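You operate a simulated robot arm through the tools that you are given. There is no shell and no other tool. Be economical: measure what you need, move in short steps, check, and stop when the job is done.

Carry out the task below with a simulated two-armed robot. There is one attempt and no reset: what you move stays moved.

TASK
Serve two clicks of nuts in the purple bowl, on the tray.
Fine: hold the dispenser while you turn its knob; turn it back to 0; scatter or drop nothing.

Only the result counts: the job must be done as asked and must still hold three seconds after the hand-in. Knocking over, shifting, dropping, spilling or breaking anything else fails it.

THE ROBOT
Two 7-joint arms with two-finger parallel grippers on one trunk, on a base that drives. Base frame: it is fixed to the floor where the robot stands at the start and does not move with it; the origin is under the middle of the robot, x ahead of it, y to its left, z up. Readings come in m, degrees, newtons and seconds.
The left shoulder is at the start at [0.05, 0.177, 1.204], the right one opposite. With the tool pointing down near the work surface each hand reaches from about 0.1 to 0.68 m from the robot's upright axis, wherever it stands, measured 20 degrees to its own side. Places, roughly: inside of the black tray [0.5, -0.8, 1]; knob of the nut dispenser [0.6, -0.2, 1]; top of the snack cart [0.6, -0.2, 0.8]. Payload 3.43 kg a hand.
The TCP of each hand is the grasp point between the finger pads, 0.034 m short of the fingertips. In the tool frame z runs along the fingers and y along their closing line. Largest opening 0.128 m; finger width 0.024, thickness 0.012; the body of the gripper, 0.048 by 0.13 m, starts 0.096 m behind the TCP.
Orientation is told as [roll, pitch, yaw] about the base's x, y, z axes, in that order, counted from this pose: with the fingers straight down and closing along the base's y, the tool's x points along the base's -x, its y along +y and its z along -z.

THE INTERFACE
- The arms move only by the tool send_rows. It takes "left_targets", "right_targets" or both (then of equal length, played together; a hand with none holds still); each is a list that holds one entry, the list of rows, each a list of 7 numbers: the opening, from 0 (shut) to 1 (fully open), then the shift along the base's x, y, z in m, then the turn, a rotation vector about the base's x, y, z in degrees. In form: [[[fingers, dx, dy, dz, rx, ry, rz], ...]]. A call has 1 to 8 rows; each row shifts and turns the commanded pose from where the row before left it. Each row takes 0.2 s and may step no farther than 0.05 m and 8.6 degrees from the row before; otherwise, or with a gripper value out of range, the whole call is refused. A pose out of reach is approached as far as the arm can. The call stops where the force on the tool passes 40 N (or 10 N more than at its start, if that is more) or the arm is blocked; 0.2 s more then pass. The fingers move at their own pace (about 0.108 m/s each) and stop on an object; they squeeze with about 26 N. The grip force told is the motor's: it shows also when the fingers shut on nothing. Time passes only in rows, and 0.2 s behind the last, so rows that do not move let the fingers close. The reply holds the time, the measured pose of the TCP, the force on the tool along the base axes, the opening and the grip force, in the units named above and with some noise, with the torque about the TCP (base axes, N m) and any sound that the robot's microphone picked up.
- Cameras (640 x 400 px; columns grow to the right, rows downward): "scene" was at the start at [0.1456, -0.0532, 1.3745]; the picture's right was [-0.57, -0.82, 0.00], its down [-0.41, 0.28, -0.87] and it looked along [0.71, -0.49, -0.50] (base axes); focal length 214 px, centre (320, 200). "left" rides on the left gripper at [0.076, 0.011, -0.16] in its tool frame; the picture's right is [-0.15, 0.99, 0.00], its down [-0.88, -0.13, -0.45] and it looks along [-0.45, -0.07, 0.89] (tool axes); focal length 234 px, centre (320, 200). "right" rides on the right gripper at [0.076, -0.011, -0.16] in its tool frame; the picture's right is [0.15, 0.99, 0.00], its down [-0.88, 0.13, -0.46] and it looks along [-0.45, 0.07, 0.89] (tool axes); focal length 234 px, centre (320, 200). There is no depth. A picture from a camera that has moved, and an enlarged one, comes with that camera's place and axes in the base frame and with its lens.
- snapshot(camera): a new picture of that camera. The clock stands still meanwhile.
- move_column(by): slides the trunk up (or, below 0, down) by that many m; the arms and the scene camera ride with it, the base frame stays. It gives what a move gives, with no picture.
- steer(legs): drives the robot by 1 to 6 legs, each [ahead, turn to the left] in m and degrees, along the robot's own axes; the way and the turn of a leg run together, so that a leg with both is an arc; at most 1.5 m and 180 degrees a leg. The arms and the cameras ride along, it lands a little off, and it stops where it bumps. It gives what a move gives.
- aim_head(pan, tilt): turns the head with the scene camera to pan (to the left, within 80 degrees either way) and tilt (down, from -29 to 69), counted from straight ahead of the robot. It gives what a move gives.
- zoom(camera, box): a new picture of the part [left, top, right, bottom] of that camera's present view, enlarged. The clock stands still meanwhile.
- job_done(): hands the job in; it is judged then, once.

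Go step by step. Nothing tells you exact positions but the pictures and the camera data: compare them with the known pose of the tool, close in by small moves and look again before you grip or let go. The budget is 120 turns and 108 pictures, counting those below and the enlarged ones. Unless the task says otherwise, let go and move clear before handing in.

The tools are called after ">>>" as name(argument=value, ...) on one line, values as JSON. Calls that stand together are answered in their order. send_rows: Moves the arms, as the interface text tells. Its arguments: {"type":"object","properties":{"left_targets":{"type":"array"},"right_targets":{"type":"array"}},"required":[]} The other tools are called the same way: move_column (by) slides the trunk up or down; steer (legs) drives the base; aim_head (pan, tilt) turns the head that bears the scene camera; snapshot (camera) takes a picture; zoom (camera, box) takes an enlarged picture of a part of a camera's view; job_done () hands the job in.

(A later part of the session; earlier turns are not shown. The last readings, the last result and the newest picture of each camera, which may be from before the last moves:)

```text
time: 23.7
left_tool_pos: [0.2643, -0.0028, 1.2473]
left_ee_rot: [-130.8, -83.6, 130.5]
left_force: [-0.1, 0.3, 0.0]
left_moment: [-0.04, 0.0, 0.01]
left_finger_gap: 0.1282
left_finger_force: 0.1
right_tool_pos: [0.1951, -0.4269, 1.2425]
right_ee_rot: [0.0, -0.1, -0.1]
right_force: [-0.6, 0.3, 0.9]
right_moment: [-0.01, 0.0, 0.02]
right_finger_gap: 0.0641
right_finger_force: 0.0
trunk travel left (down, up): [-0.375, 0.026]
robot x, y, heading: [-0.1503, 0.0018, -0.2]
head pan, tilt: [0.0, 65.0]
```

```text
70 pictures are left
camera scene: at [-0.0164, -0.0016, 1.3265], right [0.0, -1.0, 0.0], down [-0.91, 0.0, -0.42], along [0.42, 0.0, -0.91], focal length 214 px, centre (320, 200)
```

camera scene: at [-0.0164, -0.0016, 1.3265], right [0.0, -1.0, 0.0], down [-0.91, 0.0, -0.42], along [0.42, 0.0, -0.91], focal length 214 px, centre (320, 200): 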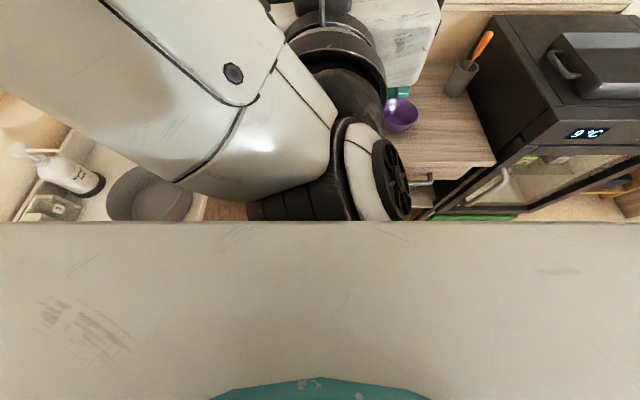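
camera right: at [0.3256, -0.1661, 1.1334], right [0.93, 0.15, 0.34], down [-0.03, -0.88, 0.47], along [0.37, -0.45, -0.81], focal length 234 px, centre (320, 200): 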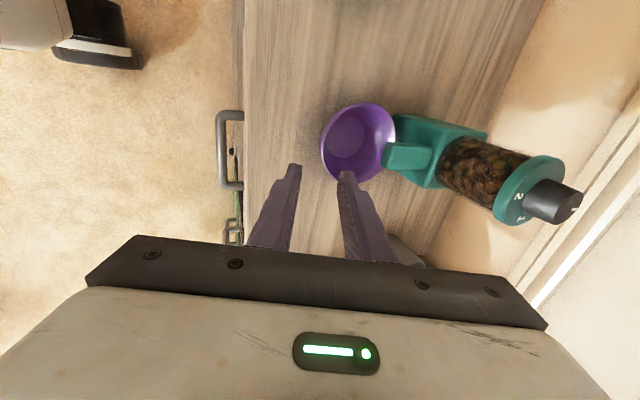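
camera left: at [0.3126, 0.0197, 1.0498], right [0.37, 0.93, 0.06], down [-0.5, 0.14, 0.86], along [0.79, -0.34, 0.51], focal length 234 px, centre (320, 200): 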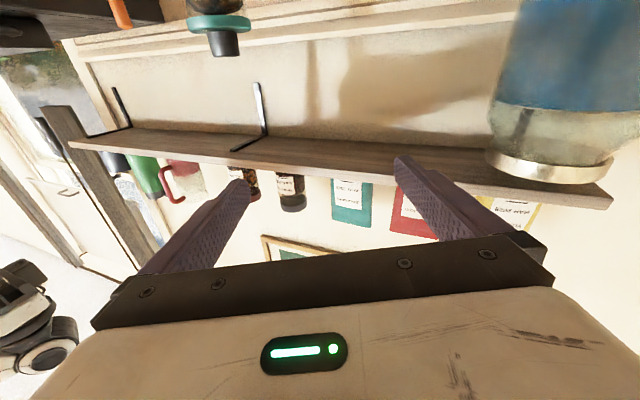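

Backing up went cleanly. Next comes the sideways part: turn right, go ahead 0.35 m, and turn back.

>>> steer(legs=[[0, -90], [0.35, 0], [0, 90]])

>>> aim_head(pan=0, tilt=35)

>>> snapshot(camera="scene")

```text
time: 33.6
left_tool_pos: [0.2627, -0.353, 1.2463]
left_ee_rot: [-130.6, -83.5, 130.0]
left_force: [0.6, 0.7, -0.4]
left_moment: [-0.03, 0.0, -0.01]
left_finger_gap: 0.1278
left_finger_force: 0.0
right_tool_pos: [0.1894, -0.7766, 1.2433]
right_ee_rot: [0.2, 0.0, -0.7]
right_force: [-0.3, 0.1, 0.0]
right_moment: [0.0, 0.02, -0.01]
right_finger_gap: 0.064
right_finger_force: 0.0
trunk travel left (down, up): [-0.375, 0.026]
robot x, y, heading: [-0.152, -0.3475, -0.6]
head pan, tilt: [0.0, 65.0]
```

```text
time: 34.5
left_tool_pos: [0.2639, -0.3541, 1.2471]
left_ee_rot: [-130.6, -83.4, 130.1]
left_force: [-0.3, 1.1, 0.2]
left_moment: [-0.01, -0.02, 0.0]
left_finger_gap: 0.1283
left_finger_force: 0.2
right_tool_pos: [0.1886, -0.777, 1.2426]
right_ee_rot: [0.0, 0.0, -0.6]
right_force: [0.6, -0.3, -0.7]
right_moment: [-0.03, 0.0, -0.01]
right_finger_gap: 0.0641
right_finger_force: 0.0
trunk travel left (down, up): [-0.375, 0.026]
robot x, y, heading: [-0.15, -0.3492, -0.5]
head pan, tilt: [0.0, 35.0]
```

```text
69 pictures are left
camera scene: at [0.0097, -0.3494, 1.3661], right [-0.01, -1.0, 0.0], down [-0.57, 0.01, -0.82], along [0.82, -0.01, -0.57], focal length 214 px, centre (320, 200)
```

scene: 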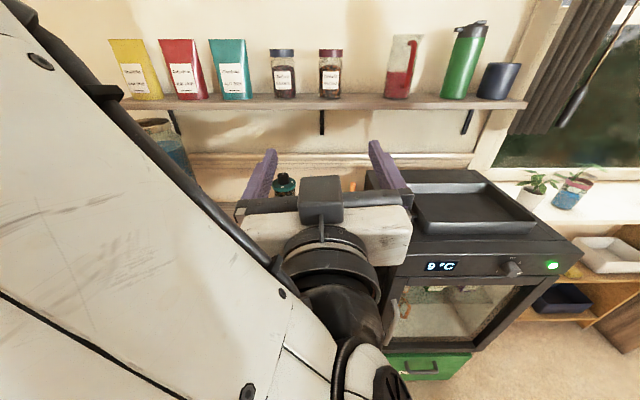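

Repositioned well, at y -0.35. I'll drive forward again by 0.15 m.

>>> steer(legs=[[0.15, 0.5]])

>>> send_rows(left_targets=[[[1, 0, 0.03, 0, 0, 0, 0], [1, 0, 0.03, 0, 0, 0, 0], [1, 0, 0.03, -0.01, 0, 0, 0], [1, 0, 0.03, -0.01, 0, 0, 0], [1, 0, 0.03, -0.02, 0, 0, 0], [1, 0, 0.02, -0.02, 0, 0, 0]]])

>>> snapshot(camera="left")

>>> snapshot(camera="scene")

```text
time: 35.9
left_tool_pos: [0.4111, -0.3506, 1.247]
left_ee_rot: [-130.4, -83.5, 130.3]
left_force: [0.3, 0.5, -0.2]
left_moment: [-0.03, -0.03, 0.01]
left_finger_gap: 0.1279
left_finger_force: 0.1
right_tool_pos: [0.3403, -0.7721, 1.2442]
right_ee_rot: [0.1, 0.0, -0.2]
right_force: [-0.2, 0.5, 0.5]
right_moment: [0.0, 0.0, 0.05]
right_finger_gap: 0.0642
right_finger_force: 0.1
trunk travel left (down, up): [-0.375, 0.026]
robot x, y, heading: [-0.0029, -0.3483, -0.3]
head pan, tilt: [0.0, 35.0]
```

```text
time: 37.3
left_tool_pos: [0.4639, -0.2371, 1.1883]
left_ee_rot: [-130.6, -83.4, 130.6]
left_force: [0.1, 0.1, -0.3]
left_moment: [-0.04, 0.0, 0.02]
left_finger_gap: 0.128
left_finger_force: 0.1
left hand out of reach, approached as far as the arm can: row 3, 4, 5, 6
right_tool_pos: [0.3386, -0.7735, 1.2424]
right_ee_rot: [0.1, -0.1, 0.0]
right_force: [-1.1, 0.7, -0.2]
right_moment: [0.0, 0.04, 0.01]
right_finger_gap: 0.0641
right_finger_force: 0.0
trunk travel left (down, up): [-0.375, 0.026]
robot x, y, heading: [-0.0045, -0.3456, -0.1]
head pan, tilt: [0.0, 35.0]
```

```text
68 pictures are left
camera left: at [0.3114, -0.2321, 1.099], right [-0.01, 1.0, 0.06], down [-0.52, -0.05, 0.85], along [0.85, -0.02, 0.52], focal length 234 px, centre (320, 200)
```

left: 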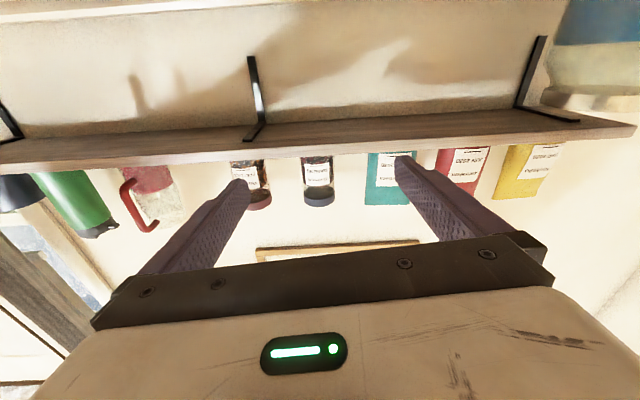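

```text
67 pictures are left
camera scene: at [0.1559, -0.3484, 1.3662], right [0.0, -1.0, 0.0], down [-0.57, 0.0, -0.82], along [0.82, 0.0, -0.57], focal length 214 px, centre (320, 200)
```

scene: 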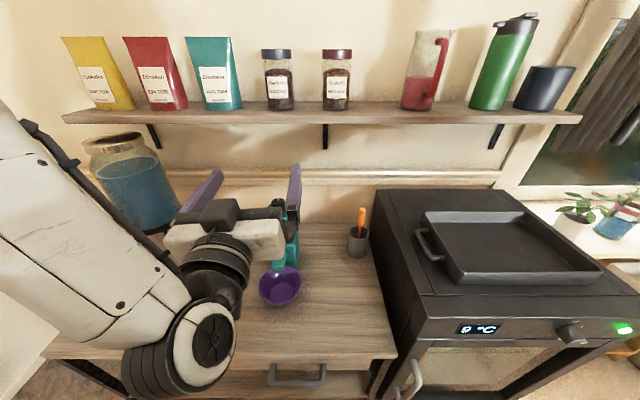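

The left wrist is limited when fully horizontal, so I'll pitch it about 30° down and go lower.

>>> send_rows(left_targets=[[[1, -0.01, 0, -0.01, 0, 8.5, 0], [1, -0.01, 0, -0.01, 0, 8.5, 0], [1, -0.01, 0.005, -0.01, 0, 8.5, 0], [1, 0, 0.01, -0.02, 0, 8.5, 0], [1, 0, 0.01, -0.03, 0, 0, 0], [1, 0, 0.01, -0.03, 0, 0, 0], [1, 0, 0.01, -0.03, 0, 0, 0]]])

>>> snapshot(camera="left")

>>> snapshot(camera="scene")

```text
time: 38.9
left_tool_pos: [0.453, -0.203, 1.0457]
left_ee_rot: [-8.6, -59.9, 10.1]
left_force: [0.8, 0.5, -0.2]
left_moment: [-0.01, 0.0, -0.06]
left_finger_gap: 0.1283
left_finger_force: 0.1
left hand out of reach, approached as far as the arm can: row 1, 6
right_tool_pos: [0.3394, -0.7729, 1.2437]
right_ee_rot: [0.0, 0.0, -0.1]
right_force: [0.3, 0.3, 0.3]
right_moment: [-0.03, -0.02, 0.01]
right_finger_gap: 0.0639
right_finger_force: 0.1
trunk travel left (down, up): [-0.375, 0.026]
robot x, y, heading: [-0.0056, -0.3446, 0.1]
head pan, tilt: [0.0, 35.0]
```

```text
66 pictures are left
camera left: at [0.2771, -0.1976, 1.059], right [0.03, 1.0, 0.05], down [0.04, -0.05, 1.0], along [1.0, -0.02, -0.05], focal length 234 px, centre (320, 200)
```

left: 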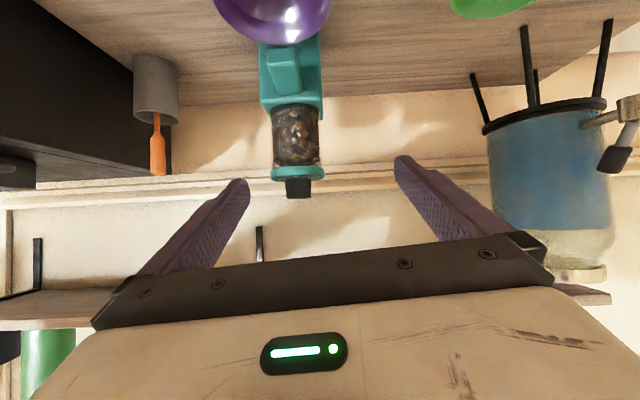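

```text
65 pictures are left
camera scene: at [0.1561, -0.3473, 1.3662], right [0.0, -1.0, 0.0], down [-0.57, 0.0, -0.82], along [0.82, 0.0, -0.57], focal length 214 px, centre (320, 200)
```

scene: 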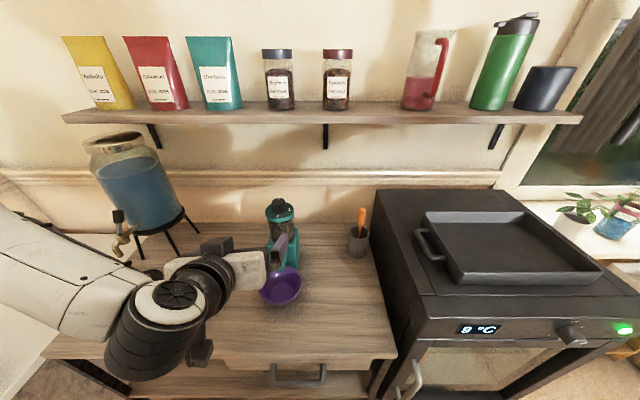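

The left camera now sees the dispenser head-on: glass axis at (0.607, -0.233), glass from z 0.91 to 0.99. I'll line the open left fingers up in front of it.

>>> send_rows(left_targets=[[[1, 0, -0.008, -0.025, 0, 0, 0], [1, 0, -0.008, -0.025, 0, 0, 0], [1, 0.01, -0.007, -0.025, 0, 0, 0], [1, 0.02, -0.007, -0.02, 0, 0, 0], [1, 0.01, 0, 0, 0, 0, 0], [1, 0, 0, 0, 0, 0, 0]]])

>>> snapshot(camera="left")

>>> zoom(camera="scene", box=[160, 160, 400, 340])

```text
time: 40.3
left_tool_pos: [0.4922, -0.2353, 0.9525]
left_ee_rot: [-8.6, -59.9, 10.1]
left_force: [-0.1, -0.5, 0.2]
left_moment: [-0.01, -0.02, 0.02]
left_finger_gap: 0.1281
left_finger_force: 0.0
right_tool_pos: [0.3396, -0.774, 1.2422]
right_ee_rot: [0.1, 0.0, -0.1]
right_force: [-0.6, -0.3, 0.1]
right_moment: [-0.03, -0.02, 0.04]
right_finger_gap: 0.0642
right_finger_force: 0.0
trunk travel left (down, up): [-0.375, 0.026]
robot x, y, heading: [-0.0046, -0.3466, -0.2]
head pan, tilt: [0.0, 35.0]
```

```text
64 pictures are left
camera left: at [0.3153, -0.2304, 0.9646], right [0.03, 1.0, 0.05], down [0.04, -0.05, 1.0], along [1.0, -0.02, -0.05], focal length 234 px, centre (320, 200)
```

left: 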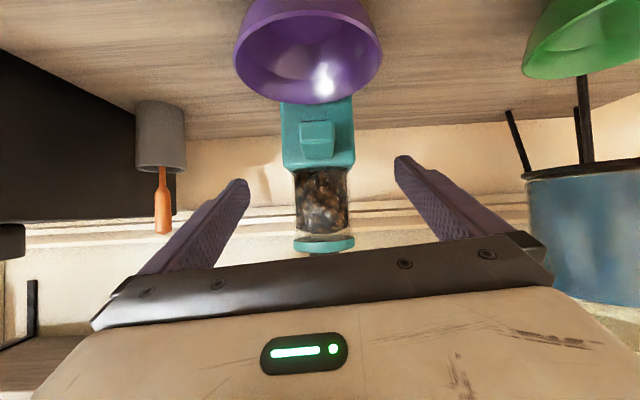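

```text
2.22 times, centred on (280, 250) of scene
camera zoom: at [0.1556, -0.3488, 1.3662], right [0.0, -1.0, 0.0], down [-0.57, 0.0, -0.82], along [0.82, 0.0, -0.57], focal length 477 px, centre (409, 89)
```

zoom: 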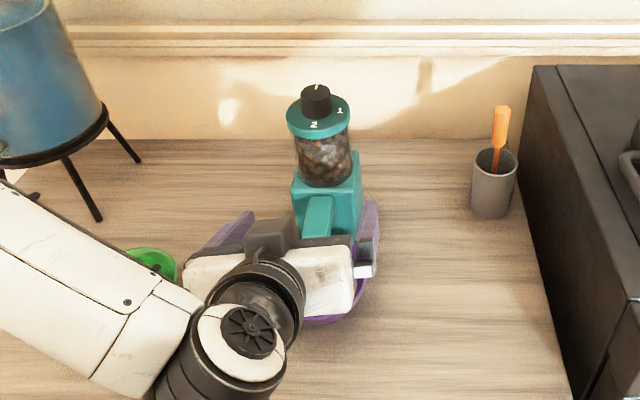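

It is centred between the fingers. I'll advance until the glass sits at the pads.

>>> send_rows(left_targets=[[[1, 0.025, 0, 0, 0, 0, 0], [1, 0.025, 0, 0, 0, 0, 0], [1, 0.025, 0, 0, 0, 0, 0], [1, 0.02, 0, 0, 0, 0, 0], [1, 0.015, 0.002, 0, 0, 0, 0], [1, 0, 0, 0, 0, 0, 0]]])

>>> snapshot(camera="left")

>>> zoom(camera="scene", box=[200, 160, 360, 300])

```text
time: 41.7
left_tool_pos: [0.5988, -0.2319, 0.9529]
left_ee_rot: [-8.5, -59.9, 10.0]
left_force: [-0.4, 0.2, -0.6]
left_moment: [0.04, 0.01, -0.03]
left_finger_gap: 0.1277
left_finger_force: 0.1
right_tool_pos: [0.3385, -0.7732, 1.2438]
right_ee_rot: [0.1, 0.0, -0.1]
right_force: [-0.5, -0.7, 0.3]
right_moment: [0.0, 0.01, 0.01]
right_finger_gap: 0.0638
right_finger_force: 0.0
trunk travel left (down, up): [-0.375, 0.026]
robot x, y, heading: [-0.0048, -0.3488, -0.2]
head pan, tilt: [0.0, 35.0]
```

```text
62 pictures are left
camera left: at [0.4234, -0.2271, 0.9655], right [0.03, 1.0, 0.05], down [0.04, -0.05, 1.0], along [1.0, -0.03, -0.05], focal length 234 px, centre (320, 200)
```

left: 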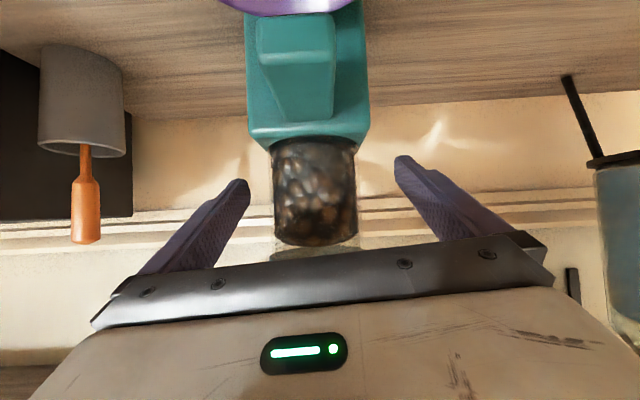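

```text
2.86 times, centred on (280, 230) of scene
camera zoom: at [0.1556, -0.3487, 1.3662], right [0.0, -1.0, 0.0], down [-0.57, 0.0, -0.82], along [0.82, 0.0, -0.57], focal length 613 px, centre (434, 114)
```

zoom: 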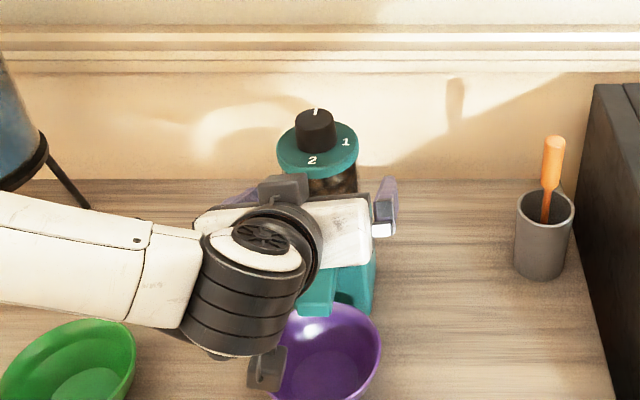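

The glass is about 5 mm to the -y side of centre. I'll correct that and close the left fingers slowly.

>>> send_rows(left_targets=[[[0.9, 0.006, -0.005, 0, 0, 0, 0], [0.8, 0, 0, 0, 0, 0, 0], [0.72, 0, 0, 0, 0, 0, 0], [0.66, 0, 0, 0, 0, 0, 0], [0.62, 0, 0, 0, 0, 0, 0], [0.6, 0, 0, 0, 0, 0, 0]]])

>>> zoom(camera="left", box=[200, 80, 440, 260])

```text
time: 43.1
left_tool_pos: [0.6065, -0.2373, 0.9527]
left_ee_rot: [-8.4, -59.9, 9.9]
left_force: [-0.2, 0.2, -1.2]
left_moment: [0.23, 0.04, 0.19]
left_finger_gap: 0.0795
left_finger_force: 26.2
right_tool_pos: [0.3385, -0.773, 1.2428]
right_ee_rot: [0.1, 0.0, 0.0]
right_force: [0.2, -0.2, -0.3]
right_moment: [0.02, -0.02, 0.0]
right_finger_gap: 0.064
right_finger_force: 0.0
trunk travel left (down, up): [-0.375, 0.026]
robot x, y, heading: [-0.0003, -0.3469, -0.2]
head pan, tilt: [0.0, 35.0]
```

```text
2.22 times, centred on (320, 170) of left
camera zoom: at [0.4295, -0.2318, 0.9653], right [0.03, 1.0, 0.05], down [0.05, -0.06, 1.0], along [1.0, -0.02, -0.05], focal length 520 px, centre (320, 267)
```

zoom: 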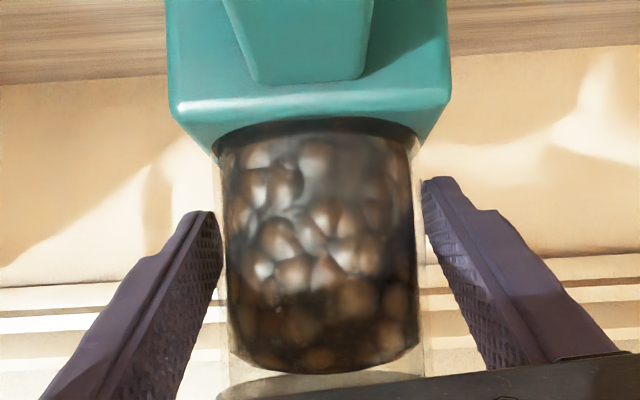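

The left hand is firmly holding the glass (gap 0.0795, 26 N). The right hand now travels over, leaning back 20° and yawing by +60°.

>>> send_rows(left_targets=[[[0.55, 0, 0, 0, 0, 0, 0], [0.5, 0, 0, 0, 0, 0, 0], [0.5, 0, 0, 0, 0, 0, 0], [0.5, 0, 0, 0, 0, 0, 0], [0.5, 0, 0, 0, 0, 0, 0], [0.5, 0, 0, 0, 0, 0, 0], [0.5, 0, 0, 0, 0, 0, 0], [0.5, 0, 0, 0, 0, 0, 0]]], right_targets=[[[0.5, 0.012, 0.035, 0, 0, -7, 0], [0.5, 0.012, 0.04, 0, 0, -7, 0], [0.5, 0.012, 0.04, 0, 0, -6, 0], [0.5, 0.012, 0.04, 0, 0, 0, 8.5], [0.5, 0.012, 0.04, 0, 0, 0, 8.5], [0.5, 0.012, 0.04, 0, 0, 0, 8.5], [0.5, 0.012, 0.04, 0, 0, 0, 8.5], [0.5, 0.012, 0.035, 0, 0, 0, 8.5]]])

>>> snapshot(camera="right")

>>> snapshot(camera="scene")

```text
time: 44.9
left_tool_pos: [0.6061, -0.2373, 0.9526]
left_ee_rot: [-8.7, -59.9, 10.1]
left_force: [1.1, 2.5, -0.5]
left_moment: [0.78, 0.03, -0.05]
left_finger_gap: 0.0793
left_finger_force: 25.7
right_tool_pos: [0.4353, -0.4635, 1.2411]
right_ee_rot: [0.2, -20.0, 42.6]
right_force: [-0.8, 0.6, 0.6]
right_moment: [-0.01, 0.01, -0.01]
right_finger_gap: 0.0638
right_finger_force: 0.2
trunk travel left (down, up): [-0.375, 0.026]
robot x, y, heading: [-0.0027, -0.3452, -0.1]
head pan, tilt: [0.0, 35.0]
```

```text
59 pictures are left
camera right: at [0.3507, -0.5564, 1.3667], right [-0.77, 0.64, -0.05], down [0.41, 0.55, 0.73], along [0.49, 0.54, -0.68], focal length 234 px, centre (320, 200)
```

right: 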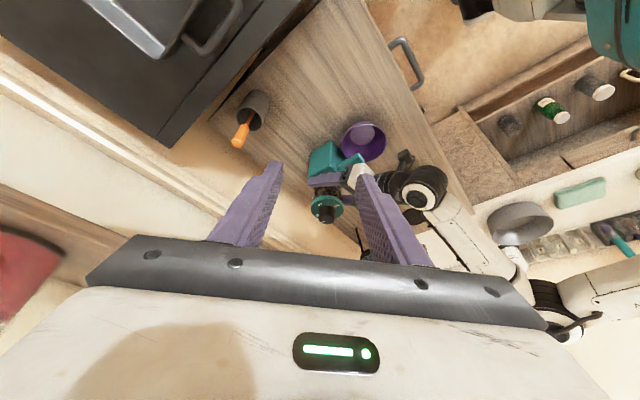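

```text
58 pictures are left
camera scene: at [0.1557, -0.3478, 1.3662], right [0.0, -1.0, 0.0], down [-0.57, 0.0, -0.82], along [0.82, 0.0, -0.57], focal length 214 px, centre (320, 200)
```

scene: 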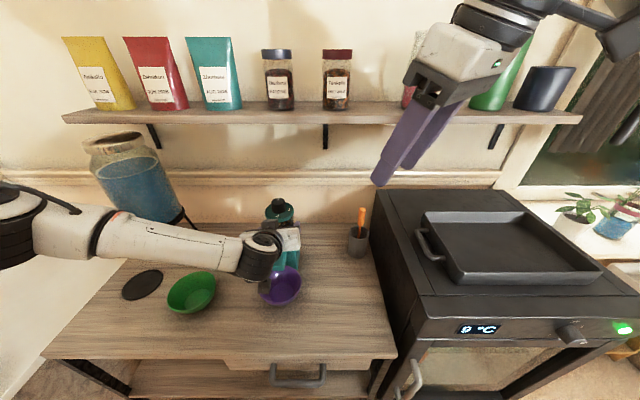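

The right arm has room over the dispenser. I'll continue towards a hover beside and above the knob.

>>> send_rows(right_targets=[[[0.5, 0.02, 0.02, -0.01, 0, 0, 8.5], [0.5, 0.025, 0.03, -0.015, 0, 0, 8.5], [0.5, 0.025, 0.03, -0.02, 0, 0, 0], [0.5, 0.025, 0.03, -0.02, 0, 0, 0], [0.5, 0.02, 0.025, -0.02, 0, 0, 0], [0.5, 0, 0, 0, 0, 0, 0]]])

>>> snapshot(camera="right")

>>> snapshot(camera="scene")

```text
time: 46.3
left_tool_pos: [0.6052, -0.2371, 0.9528]
left_ee_rot: [-8.4, -59.9, 9.9]
left_force: [-1.7, -1.1, 0.1]
left_moment: [0.14, 0.15, 0.0]
left_finger_gap: 0.0794
left_finger_force: 26.2
right_tool_pos: [0.5511, -0.329, 1.1569]
right_ee_rot: [0.1, -20.1, 59.6]
right_force: [-0.7, 0.2, 0.0]
right_moment: [0.0, 0.01, 0.01]
right_finger_gap: 0.0643
right_finger_force: 0.0
trunk travel left (down, up): [-0.375, 0.026]
robot x, y, heading: [-0.0013, -0.3466, -0.3]
head pan, tilt: [0.0, 35.0]
```

```text
57 pictures are left
camera right: at [0.4976, -0.444, 1.2808], right [-0.92, 0.38, -0.05], down [0.23, 0.64, 0.73], along [0.31, 0.66, -0.68], focal length 234 px, centre (320, 200)
```

right: 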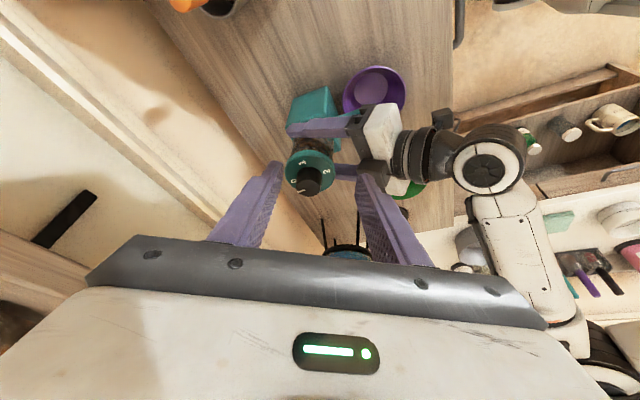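

```text
56 pictures are left
camera scene: at [0.1555, -0.349, 1.3662], right [0.0, -1.0, 0.0], down [-0.57, 0.0, -0.82], along [0.82, 0.0, -0.57], focal length 214 px, centre (320, 200)
```

scene: 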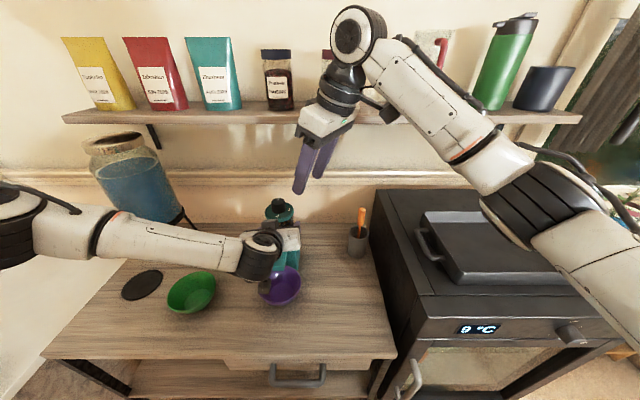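

>>> zoom(camera="right", box=[260, 120, 380, 220])

>>> zoom(camera="scene", box=[240, 110, 340, 240])

```text
4.00 times, centred on (320, 170) of right
camera zoom: at [0.4976, -0.444, 1.2808], right [-0.92, 0.38, -0.05], down [0.23, 0.64, 0.73], along [0.31, 0.66, -0.68], focal length 937 px, centre (320, 320)
```

zoom: 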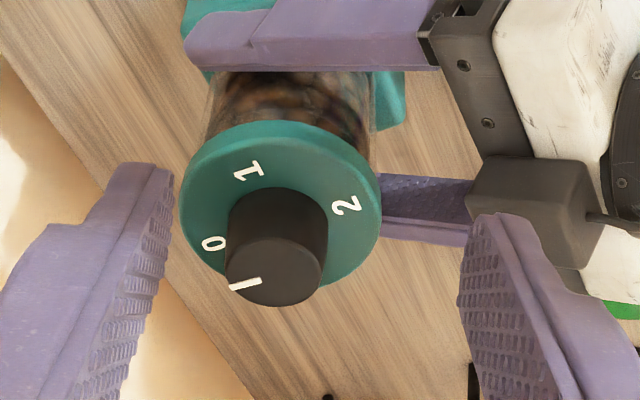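

```text
3.08 times, centred on (290, 175) of scene
camera zoom: at [0.1555, -0.349, 1.3662], right [0.0, -1.0, 0.0], down [-0.57, 0.0, -0.82], along [0.82, 0.0, -0.57], focal length 660 px, centre (412, 277)
```

zoom: 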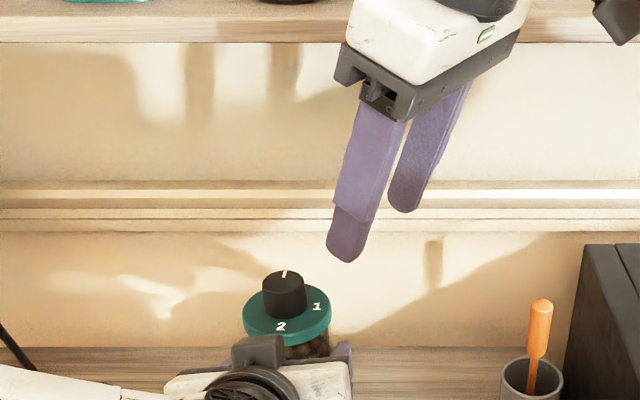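

The labels give a knob centre of about (0.612, -0.240), with the pointer at 0. I'll hover directly above it.

>>> send_rows(right_targets=[[[0.5, 0.015, 0.025, -0.01, 0, 0, 0], [0.5, 0.015, 0.025, -0.01, 0, 0, 0], [0.5, 0.015, 0.025, -0.01, 0, 0, 0], [0.5, 0.015, 0.014, -0.01, 0, 0, 0], [0.5, 0, 0, -0.01, 0, 0, 0], [0.5, 0, 0, 0, 0, 0, 0]]])

>>> zoom(camera="right", box=[220, 80, 420, 240])

>>> zoom(camera="scene", box=[230, 130, 330, 240])

```text
time: 47.7
left_tool_pos: [0.6054, -0.2368, 0.9539]
left_ee_rot: [-8.6, -60.0, 10.0]
left_force: [-1.4, -0.4, 1.1]
left_moment: [0.4, 0.04, 0.0]
left_finger_gap: 0.0795
left_finger_force: 26.0
right_tool_pos: [0.6111, -0.2401, 1.1084]
right_ee_rot: [0.0, -20.0, 59.5]
right_force: [0.1, -0.9, 0.7]
right_moment: [0.0, 0.0, 0.01]
right_finger_gap: 0.064
right_finger_force: 0.1
trunk travel left (down, up): [-0.375, 0.026]
robot x, y, heading: [-0.0031, -0.3439, 0.1]
head pan, tilt: [0.0, 35.0]
```

```text
2.50 times, centred on (320, 160) of right
camera zoom: at [0.5558, -0.3546, 1.2312], right [-0.92, 0.38, -0.05], down [0.23, 0.64, 0.73], along [0.31, 0.66, -0.68], focal length 585 px, centre (320, 300)
```

zoom: 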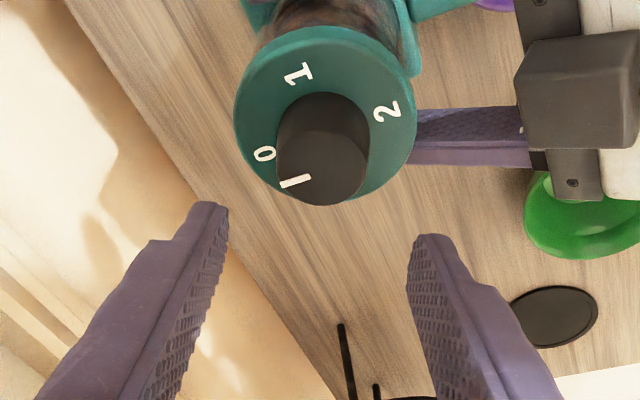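

```text
3.64 times, centred on (280, 185) of scene
camera zoom: at [0.1554, -0.3487, 1.3663], right [0.0, -1.0, 0.0], down [-0.57, 0.0, -0.82], along [0.82, 0.0, -0.57], focal length 780 px, centre (466, 254)
```

zoom: 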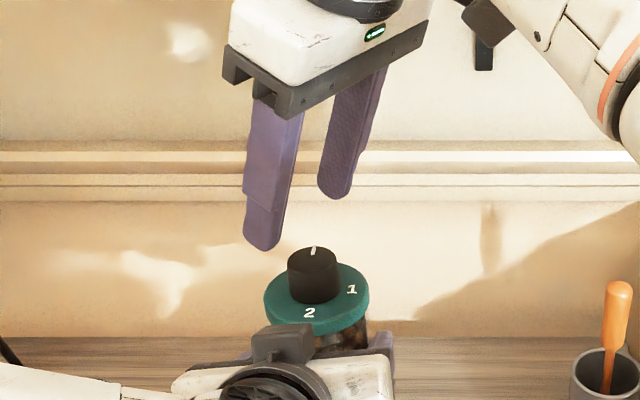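

Knob centre confirmed at (0.612, -0.238). I'll go down so the tips stop just above the lid, then check before gripping.

>>> send_rows(right_targets=[[[0.5, -0.002, -0.003, -0.02, 0, 0, 0], [0.5, -0.002, -0.003, -0.015, 0, 0, 0], [0.5, 0, 0, -0.012, 0, 0, 0], [0.5, 0, 0, -0.004, 0, 0, 0], [0.5, 0, 0, 0, 0, 0, 0]]])

>>> zoom(camera="right", box=[220, 80, 420, 240])

>>> zoom(camera="scene", box=[230, 130, 330, 240])

```text
time: 48.9
left_tool_pos: [0.606, -0.2368, 0.9526]
left_ee_rot: [-8.3, -59.9, 10.0]
left_force: [0.4, 1.5, 3.0]
left_moment: [0.7, -0.01, 0.02]
left_finger_gap: 0.0793
left_finger_force: 26.0
right_tool_pos: [0.6053, -0.2461, 1.0549]
right_ee_rot: [0.2, -20.0, 59.4]
right_force: [-0.8, 0.8, -0.2]
right_moment: [0.01, -0.05, -0.02]
right_finger_gap: 0.0638
right_finger_force: 0.0
trunk travel left (down, up): [-0.375, 0.026]
robot x, y, heading: [-0.0014, -0.3509, -0.2]
head pan, tilt: [0.0, 35.0]
```

```text
2.50 times, centred on (320, 160) of right
camera zoom: at [0.5521, -0.3609, 1.1802], right [-0.92, 0.38, -0.05], down [0.23, 0.64, 0.73], along [0.31, 0.66, -0.68], focal length 585 px, centre (320, 300)
```

zoom: 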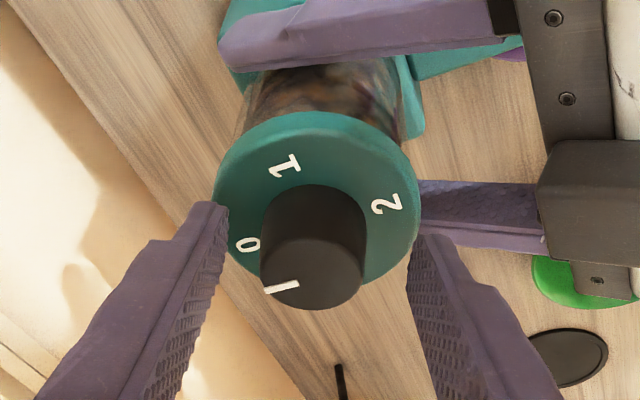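

```text
3.64 times, centred on (280, 185) of scene
camera zoom: at [0.1553, -0.3486, 1.3663], right [0.0, -1.0, 0.0], down [-0.57, 0.0, -0.82], along [0.82, 0.0, -0.57], focal length 780 px, centre (466, 254)
```

zoom: 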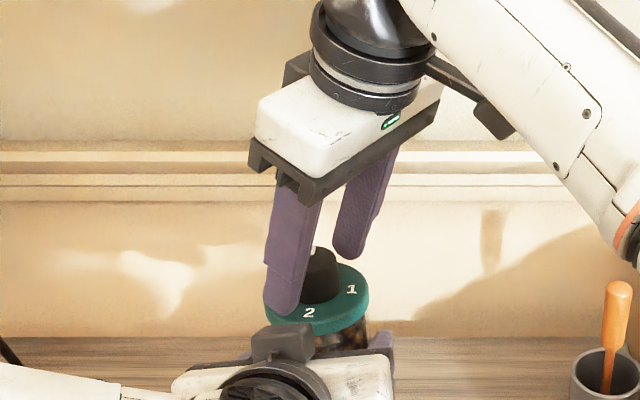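

The knob is centred between the pads and the tips are around it above the lid. I'll close on it.

>>> send_rows(right_targets=[[[0.42, 0, 0, 0, 0, 0, 0], [0.36, 0, 0, 0, 0, 0, 0], [0.31, 0, 0, 0, 0, 0, 0], [0.27, 0, 0, 0, 0, 0, 0], [0.22, 0, 0, 0, 0, 0, 0], [0.15, 0, 0, 0, 0, 0, 0], [0.15, 0, 0, 0, 0, 0, 0]]])

>>> zoom(camera="right", box=[220, 80, 420, 240])

```text
time: 50.5
left_tool_pos: [0.6049, -0.2371, 0.9544]
left_ee_rot: [-8.4, -60.0, 9.9]
left_force: [-10.8, 6.9, 9.3]
left_moment: [0.97, -0.55, -0.11]
left_finger_gap: 0.0794
left_finger_force: 25.7
right_tool_pos: [0.6065, -0.2464, 1.0572]
right_ee_rot: [0.0, -20.0, 59.4]
right_force: [14.0, -4.4, -0.3]
right_moment: [-0.11, -0.62, -0.19]
right_finger_gap: 0.0356
right_finger_force: 26.1
trunk travel left (down, up): [-0.375, 0.026]
robot x, y, heading: [-0.0015, -0.342, -0.0]
head pan, tilt: [0.0, 35.0]
```

```text
2.50 times, centred on (320, 160) of right
camera zoom: at [0.5523, -0.3615, 1.1806], right [-0.92, 0.39, -0.05], down [0.23, 0.64, 0.73], along [0.32, 0.66, -0.68], focal length 585 px, centre (320, 300)
```

zoom: 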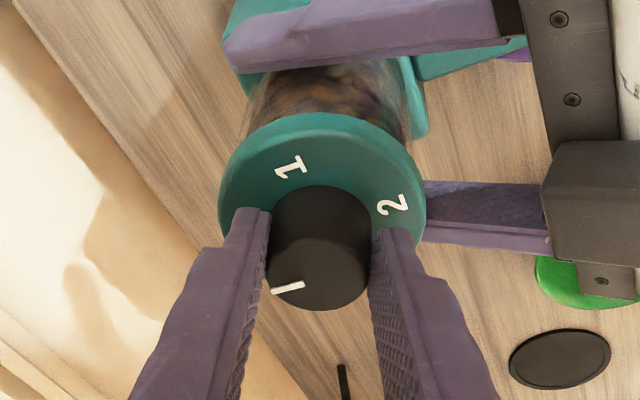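

The knob is gripped with a small side load. I'll relieve it by about 1.5 mm and begin turning clockwise, 34° first.

>>> send_rows(right_targets=[[[0.15, 0.0015, -0.001, 0, 0, 0, 0], [0.15, -0.0011, 0.0008, 0, 0, 0, -8.5], [0.15, -0.001, 0.0009, 0, 0, 0, -8.5], [0.15, -0.0009, 0.0011, 0, 0, 0, -8.5], [0.15, -0.0007, 0.0012, 0, 0, 0, -8.5], [0.15, 0, 0, 0, 0, 0, 0]]])

>>> zoom(camera="right", box=[220, 80, 420, 240])

```text
time: 51.9
left_tool_pos: [0.6036, -0.2442, 0.9535]
left_ee_rot: [-9.1, -59.8, 9.6]
left_force: [6.5, -27.8, -2.5]
left_moment: [1.09, -0.66, -0.25]
left_finger_gap: 0.0797
left_finger_force: 26.4
right_tool_pos: [0.6095, -0.2536, 1.0583]
right_ee_rot: [0.4, -20.5, 24.5]
right_force: [-3.1, 29.8, 12.1]
right_moment: [1.29, -0.16, 0.37]
right_finger_gap: 0.0356
right_finger_force: 26.6
trunk travel left (down, up): [-0.375, 0.026]
robot x, y, heading: [-0.0011, -0.3461, -0.2]
head pan, tilt: [0.0, 35.0]
```

```text
2.50 times, centred on (320, 160) of right
camera zoom: at [0.5, -0.3168, 1.1813], right [-0.54, 0.84, -0.04], down [0.55, 0.39, 0.74], along [0.64, 0.37, -0.68], focal length 585 px, centre (320, 300)
```

zoom: 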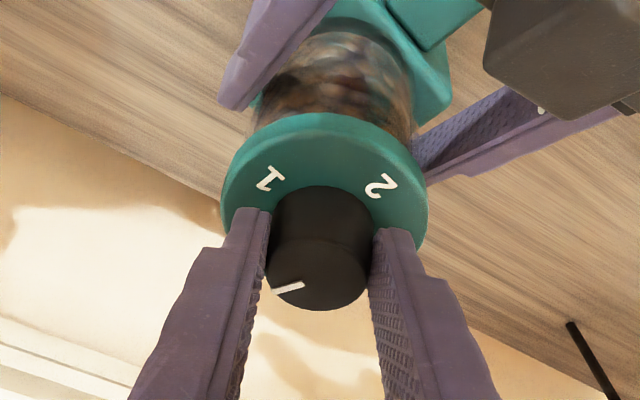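

The knob turned 35° with the hand, but the hands are pulling against each other in y (about 28 N). I'll relax that with small corrections before continuing.

>>> send_rows(right_targets=[[[0.15, -0.002, 0.004, 0, 0, 0, 0], [0.15, 0, 0, 0, 0, 0, 0]]])

```text
time: 52.5
left_tool_pos: [0.6018, -0.2433, 0.9546]
left_ee_rot: [-9.2, -59.8, 9.7]
left_force: [4.7, -30.4, 0.0]
left_moment: [0.11, 0.41, -0.62]
left_finger_gap: 0.0813
left_finger_force: 15.6
right_tool_pos: [0.611, -0.2559, 1.0572]
right_ee_rot: [0.3, -20.4, 23.9]
right_force: [-5.7, 29.0, 13.4]
right_moment: [1.53, -0.25, 0.31]
right_finger_gap: 0.0358
right_finger_force: 25.6
trunk travel left (down, up): [-0.375, 0.026]
robot x, y, heading: [-0.0102, -0.3493, -0.0]
head pan, tilt: [0.0, 35.0]
```

The load didn't ease, so something else may be touching. I'll look before moving again.

>>> snapshot(camera="scene")

>>> snapshot(camera="right")

>>> zoom(camera="scene", box=[220, 90, 400, 250])

```text
47 pictures are left
camera scene: at [0.1538, -0.349, 1.3665], right [0.0, -1.0, 0.0], down [-0.57, 0.0, -0.82], along [0.82, 0.0, -0.57], focal length 214 px, centre (320, 200)
```

scene: 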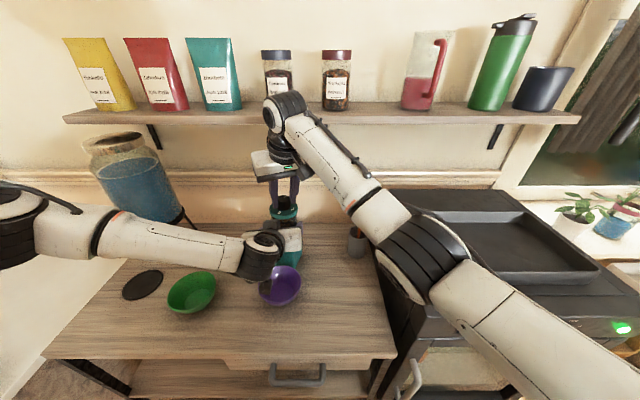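

```text
46 pictures are left
camera right: at [0.5003, -0.3178, 1.1815], right [-0.53, 0.85, -0.05], down [0.56, 0.39, 0.74], along [0.64, 0.36, -0.68], focal length 234 px, centre (320, 200)
```

right: 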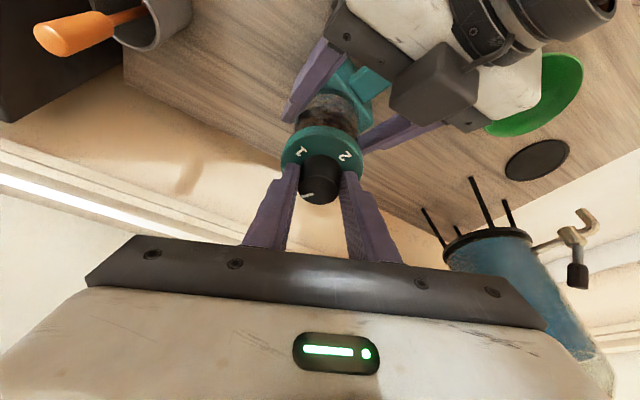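

```text
2.50 times, centred on (310, 170) of scene
camera zoom: at [0.1538, -0.349, 1.3665], right [0.0, -1.0, 0.0], down [-0.57, 0.0, -0.82], along [0.82, 0.0, -0.57], focal length 536 px, centre (345, 275)
```

zoom: 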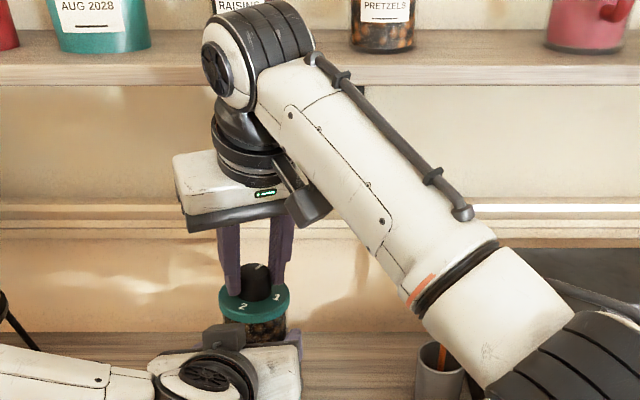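

The right elbow dropped towards the oven while the wrist yawed, which may explain the load. I'll check that spot.

>>> zoom(camera="scene", box=[330, 170, 530, 330])

```text
2.50 times, centred on (430, 250) of scene
camera zoom: at [0.1538, -0.349, 1.3665], right [0.0, -1.0, 0.0], down [-0.57, 0.0, -0.82], along [0.82, 0.0, -0.57], focal length 536 px, centre (45, 75)
```

zoom: 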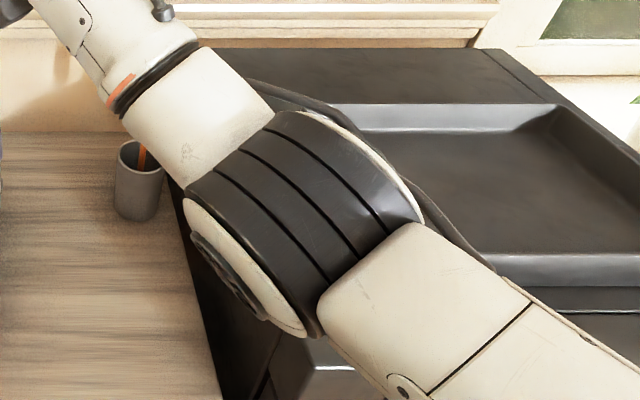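

The elbow sits right over the oven's edge. I'll release the knob, lift, and yaw back so the elbow rises again.

>>> send_rows(right_targets=[[[0.3, 0, 0, 0, 0, 0, 0], [0.5, 0, 0, 0, 0, 0, 0], [0.5, 0, 0, 0.01, 0, 0, 0], [0.5, 0, 0, 0.02, 0, 0, 0], [0.5, 0, 0, 0.03, 0, 0, 0]]])

>>> snapshot(camera="scene")

```text
time: 53.9
left_tool_pos: [0.6059, -0.2329, 0.9534]
left_ee_rot: [-7.7, -60.0, 9.8]
left_force: [-2.8, 1.3, 2.1]
left_moment: [0.43, -0.13, 0.11]
left_finger_gap: 0.0778
left_finger_force: 25.8
right_tool_pos: [0.6168, -0.2695, 1.1096]
right_ee_rot: [0.0, -19.2, 22.5]
right_force: [0.5, 0.1, -0.9]
right_moment: [0.02, -0.02, 0.0]
right_finger_gap: 0.0641
right_finger_force: 0.1
trunk travel left (down, up): [-0.375, 0.026]
robot x, y, heading: [-0.0028, -0.3482, -0.3]
head pan, tilt: [0.0, 35.0]
stopped in row 5 (right hand): the arm was blocked; the commanded pose is now the measured one
```

```text
43 pictures are left
camera scene: at [0.1551, -0.349, 1.3662], right [0.0, -1.0, 0.0], down [-0.57, 0.0, -0.82], along [0.82, 0.0, -0.57], focal length 214 px, centre (320, 200)
```

scene: 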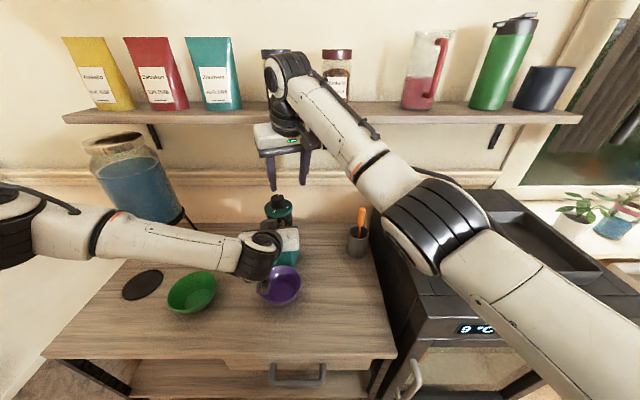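

The right arm ran into a limit at lower yaw, so I'll return to yaw +60 where it tracked well, with the hand more upright. From there I'll use the upper yaw range.

>>> send_rows(right_targets=[[[0.5, -0.01, 0, 0.01, 0, 0, 8.5], [0.5, -0.01, 0, 0.01, 0, 0, 8.5], [0.5, 0, 0.005, 0.01, 0, 0, 8.5], [0.5, 0, 0.01, 0, 0, 0, 8.5], [0.5, 0, 0.01, 0, 0, 0, 4], [0.5, 0, 0, 0, 0, 0, 0]]])

>>> snapshot(camera="scene")

```text
time: 55.5
left_tool_pos: [0.6053, -0.2332, 0.9522]
left_ee_rot: [-7.6, -60.0, 9.8]
left_force: [-2.5, 0.5, 0.9]
left_moment: [0.38, -0.14, 0.09]
left_finger_gap: 0.0774
left_finger_force: 26.1
right_tool_pos: [0.6114, -0.2671, 1.1333]
right_ee_rot: [0.4, -18.8, 58.0]
right_force: [-0.4, -0.5, -0.5]
right_moment: [0.0, -0.01, 0.01]
right_finger_gap: 0.064
right_finger_force: 0.1
trunk travel left (down, up): [-0.375, 0.026]
robot x, y, heading: [-0.0007, -0.3467, 0.1]
head pan, tilt: [0.0, 35.0]
stopped in row 6 (right hand): the arm was blocked; the commanded pose is now the measured one
```

```text
42 pictures are left
camera scene: at [0.1551, -0.3489, 1.3662], right [0.0, -1.0, 0.0], down [-0.57, 0.0, -0.82], along [0.82, 0.0, -0.57], focal length 214 px, centre (320, 200)
```

scene: 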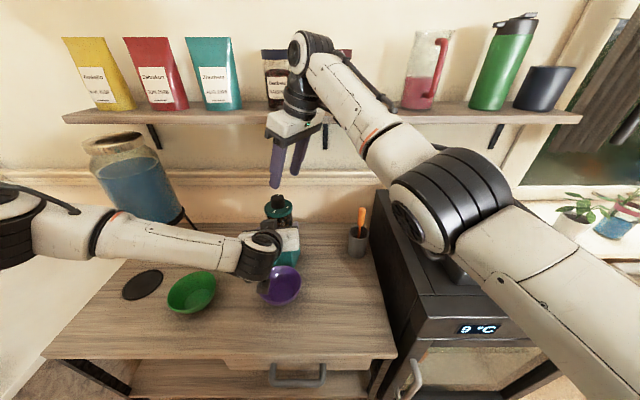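

It still reports a block even here, so the arm's posture is poor. I'll retreat along the approach path to the pose that worked and look again.

>>> send_rows(right_targets=[[[0.5, -0.02, -0.025, 0.018, 0, 0, 0], [0.5, -0.03, -0.03, 0.018, 0, 0, 0], [0.5, -0.03, -0.03, 0.018, 0, 0, 0], [0.5, -0.03, -0.033, 0.018, 0, 0, -5], [0.5, -0.03, -0.035, 0.018, 0, 0, -5], [0.5, -0.03, -0.035, 0.018, 0, 0, -5], [0.5, -0.01, -0.04, 0, 0, 0, 0], [0.5, 0, 0, 0, 0, 0, 0]]])

>>> snapshot(camera="scene")

```text
time: 57.3
left_tool_pos: [0.606, -0.2324, 0.9531]
left_ee_rot: [-7.8, -60.0, 10.0]
left_force: [-1.8, 0.7, 1.4]
left_moment: [0.39, -0.17, 0.05]
left_finger_gap: 0.0776
left_finger_force: 26.5
right_tool_pos: [0.426, -0.4934, 1.2392]
right_ee_rot: [0.4, -18.7, 43.4]
right_force: [-0.2, 0.6, 0.0]
right_moment: [0.01, 0.02, 0.0]
right_finger_gap: 0.0638
right_finger_force: 0.1
trunk travel left (down, up): [-0.375, 0.026]
robot x, y, heading: [-0.0091, -0.3495, -0.2]
head pan, tilt: [0.0, 35.0]
```

```text
41 pictures are left
camera scene: at [0.1551, -0.3482, 1.3663], right [0.0, -1.0, 0.0], down [-0.57, 0.0, -0.82], along [0.82, 0.0, -0.57], focal length 214 px, centre (320, 200)
```

scene: 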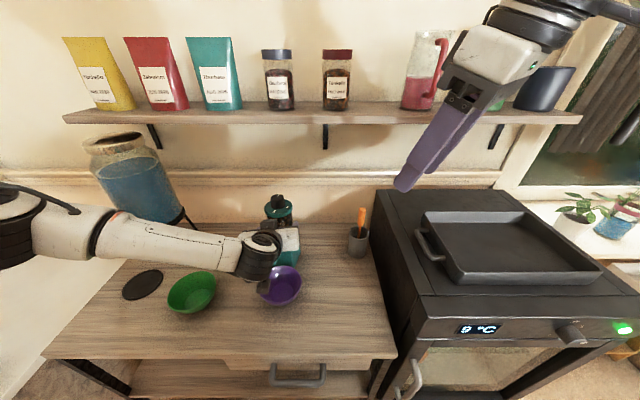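

The right arm tracks well here, so its trouble is reaching so far to its left over the oven side. I'll release the dispenser, shift the robot about 0.17 m back to the left so both arms work comfortably, and resume with the knob part-turned.

>>> send_rows(left_targets=[[[0.65, 0, 0, 0, 0, 0, 0], [0.8, 0, 0, 0, 0, 0, 0], [1, 0, 0, 0, 0, 0, 0], [1, 0, 0, 0, 0, 0, 0], [1, -0.025, 0, 0, 0, 0, 0], [1, -0.03, 0, 0, 0, 0, 0], [1, -0.03, 0, 0, 0, 0, 0], [1, -0.03, 0, 0.0, 0, 0, 0]]])

>>> send_rows(left_targets=[[[1, -0.02, 0.01, 0.03, 0, 0, 0], [1, -0.01, 0.01, 0.04, 0, 0, 0], [1, 0, 0, 0.04, 0, 0, 0], [1, 0, 0, 0.04, 0, 0, 0], [1, 0, 0, 0.04, 0, 0, 0]]], right_targets=[[[0.5, -0.01, -0.02, 0, 0, 0, -8.5], [0.5, -0.01, -0.02, 0, 0, 0, -8.5], [0.5, -0.01, -0.02, 0, 0, 0, -8.5], [0.5, -0.01, 0, 0, 0, 0, -8.5], [0.5, 0, 0, 0, 0, 0, -8.5]]])

>>> zoom(camera="scene", box=[240, 170, 340, 310])

>>> snapshot(camera="scene")

```text
time: 59.1
left_tool_pos: [0.4931, -0.2335, 0.9544]
left_ee_rot: [-7.9, -60.0, 9.9]
left_force: [0.3, -0.1, 0.3]
left_moment: [0.01, 0.0, 0.01]
left_finger_gap: 0.1279
left_finger_force: 0.2
right_tool_pos: [0.428, -0.4935, 1.2389]
right_ee_rot: [0.4, -18.8, 43.3]
right_force: [-0.2, 0.7, 0.1]
right_moment: [0.0, 0.02, 0.01]
right_finger_gap: 0.0639
right_finger_force: 0.1
trunk travel left (down, up): [-0.375, 0.026]
robot x, y, heading: [-0.0029, -0.3497, -0.0]
head pan, tilt: [0.0, 35.0]
```

```text
time: 60.3
left_tool_pos: [0.4611, -0.2124, 1.1443]
left_ee_rot: [-7.9, -60.0, 9.8]
left_force: [0.1, 0.0, 0.1]
left_moment: [0.02, -0.04, 0.01]
left_finger_gap: 0.1278
left_finger_force: 0.1
right_tool_pos: [0.39, -0.5516, 1.2418]
right_ee_rot: [0.4, -18.8, 0.7]
right_force: [0.0, 0.1, 0.4]
right_moment: [-0.02, -0.02, 0.04]
right_finger_gap: 0.0642
right_finger_force: 0.1
trunk travel left (down, up): [-0.375, 0.026]
robot x, y, heading: [-0.0019, -0.3436, 0.2]
head pan, tilt: [0.0, 35.0]
```

```text
2.86 times, centred on (290, 240) of scene
camera zoom: at [0.1552, -0.3484, 1.3662], right [0.0, -1.0, 0.0], down [-0.57, 0.0, -0.82], along [0.82, 0.0, -0.57], focal length 613 px, centre (406, 86)
```

zoom: 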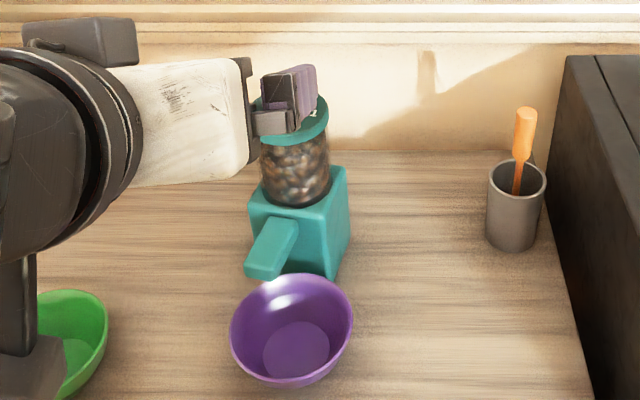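

```text
39 pictures are left
camera scene: at [0.1552, -0.3484, 1.3662], right [0.0, -1.0, 0.0], down [-0.57, 0.0, -0.82], along [0.82, 0.0, -0.57], focal length 214 px, centre (320, 200)
```

scene: 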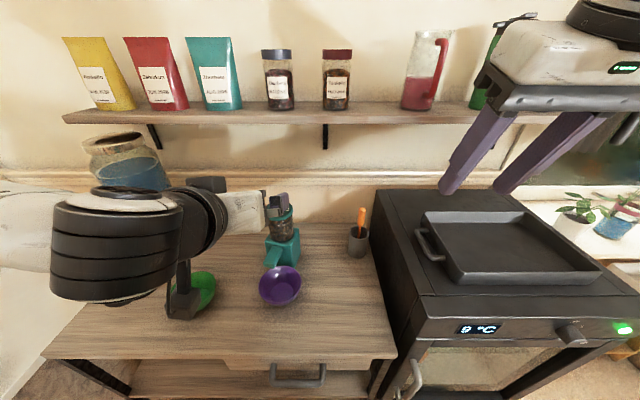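

The dispenser twisted about 13° clockwise but stands in its place, and the bowl is untouched. I'll shift the robot using the same safe turning side: back up, turn right, reverse 0.17 m, turn back and go forward.

>>> steer(legs=[[-0.15, 0], [0, -90], [-0.17, 0], [0, 90], [0.15, 0]])

>>> snapshot(camera="scene")

```text
time: 71.3
left_tool_pos: [0.4624, -0.0426, 1.1424]
left_ee_rot: [-7.9, -59.9, 10.2]
left_force: [1.1, -0.1, 0.0]
left_moment: [0.0, 0.0, -0.01]
left_finger_gap: 0.1279
left_finger_force: 0.1
right_tool_pos: [0.3907, -0.3834, 1.2403]
right_ee_rot: [0.5, -18.6, 1.2]
right_force: [0.8, 0.2, 0.2]
right_moment: [-0.01, 0.04, -0.01]
right_finger_gap: 0.0641
right_finger_force: 0.1
trunk travel left (down, up): [-0.375, 0.026]
robot x, y, heading: [-0.0065, -0.1813, 0.4]
head pan, tilt: [0.0, 35.0]
```

```text
38 pictures are left
camera scene: at [0.1569, -0.1801, 1.3661], right [0.0, -1.0, 0.0], down [-0.57, 0.0, -0.82], along [0.82, 0.0, -0.57], focal length 214 px, centre (320, 200)
```

scene: 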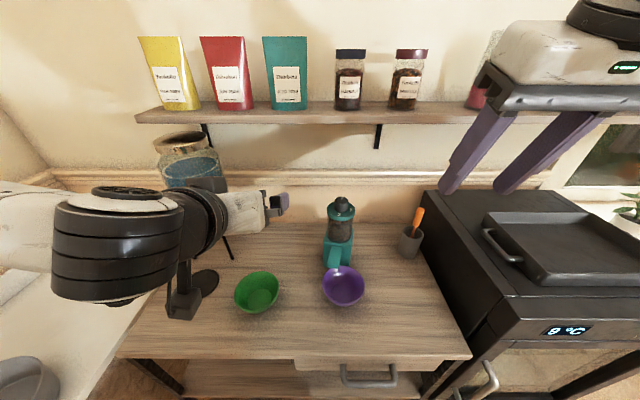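

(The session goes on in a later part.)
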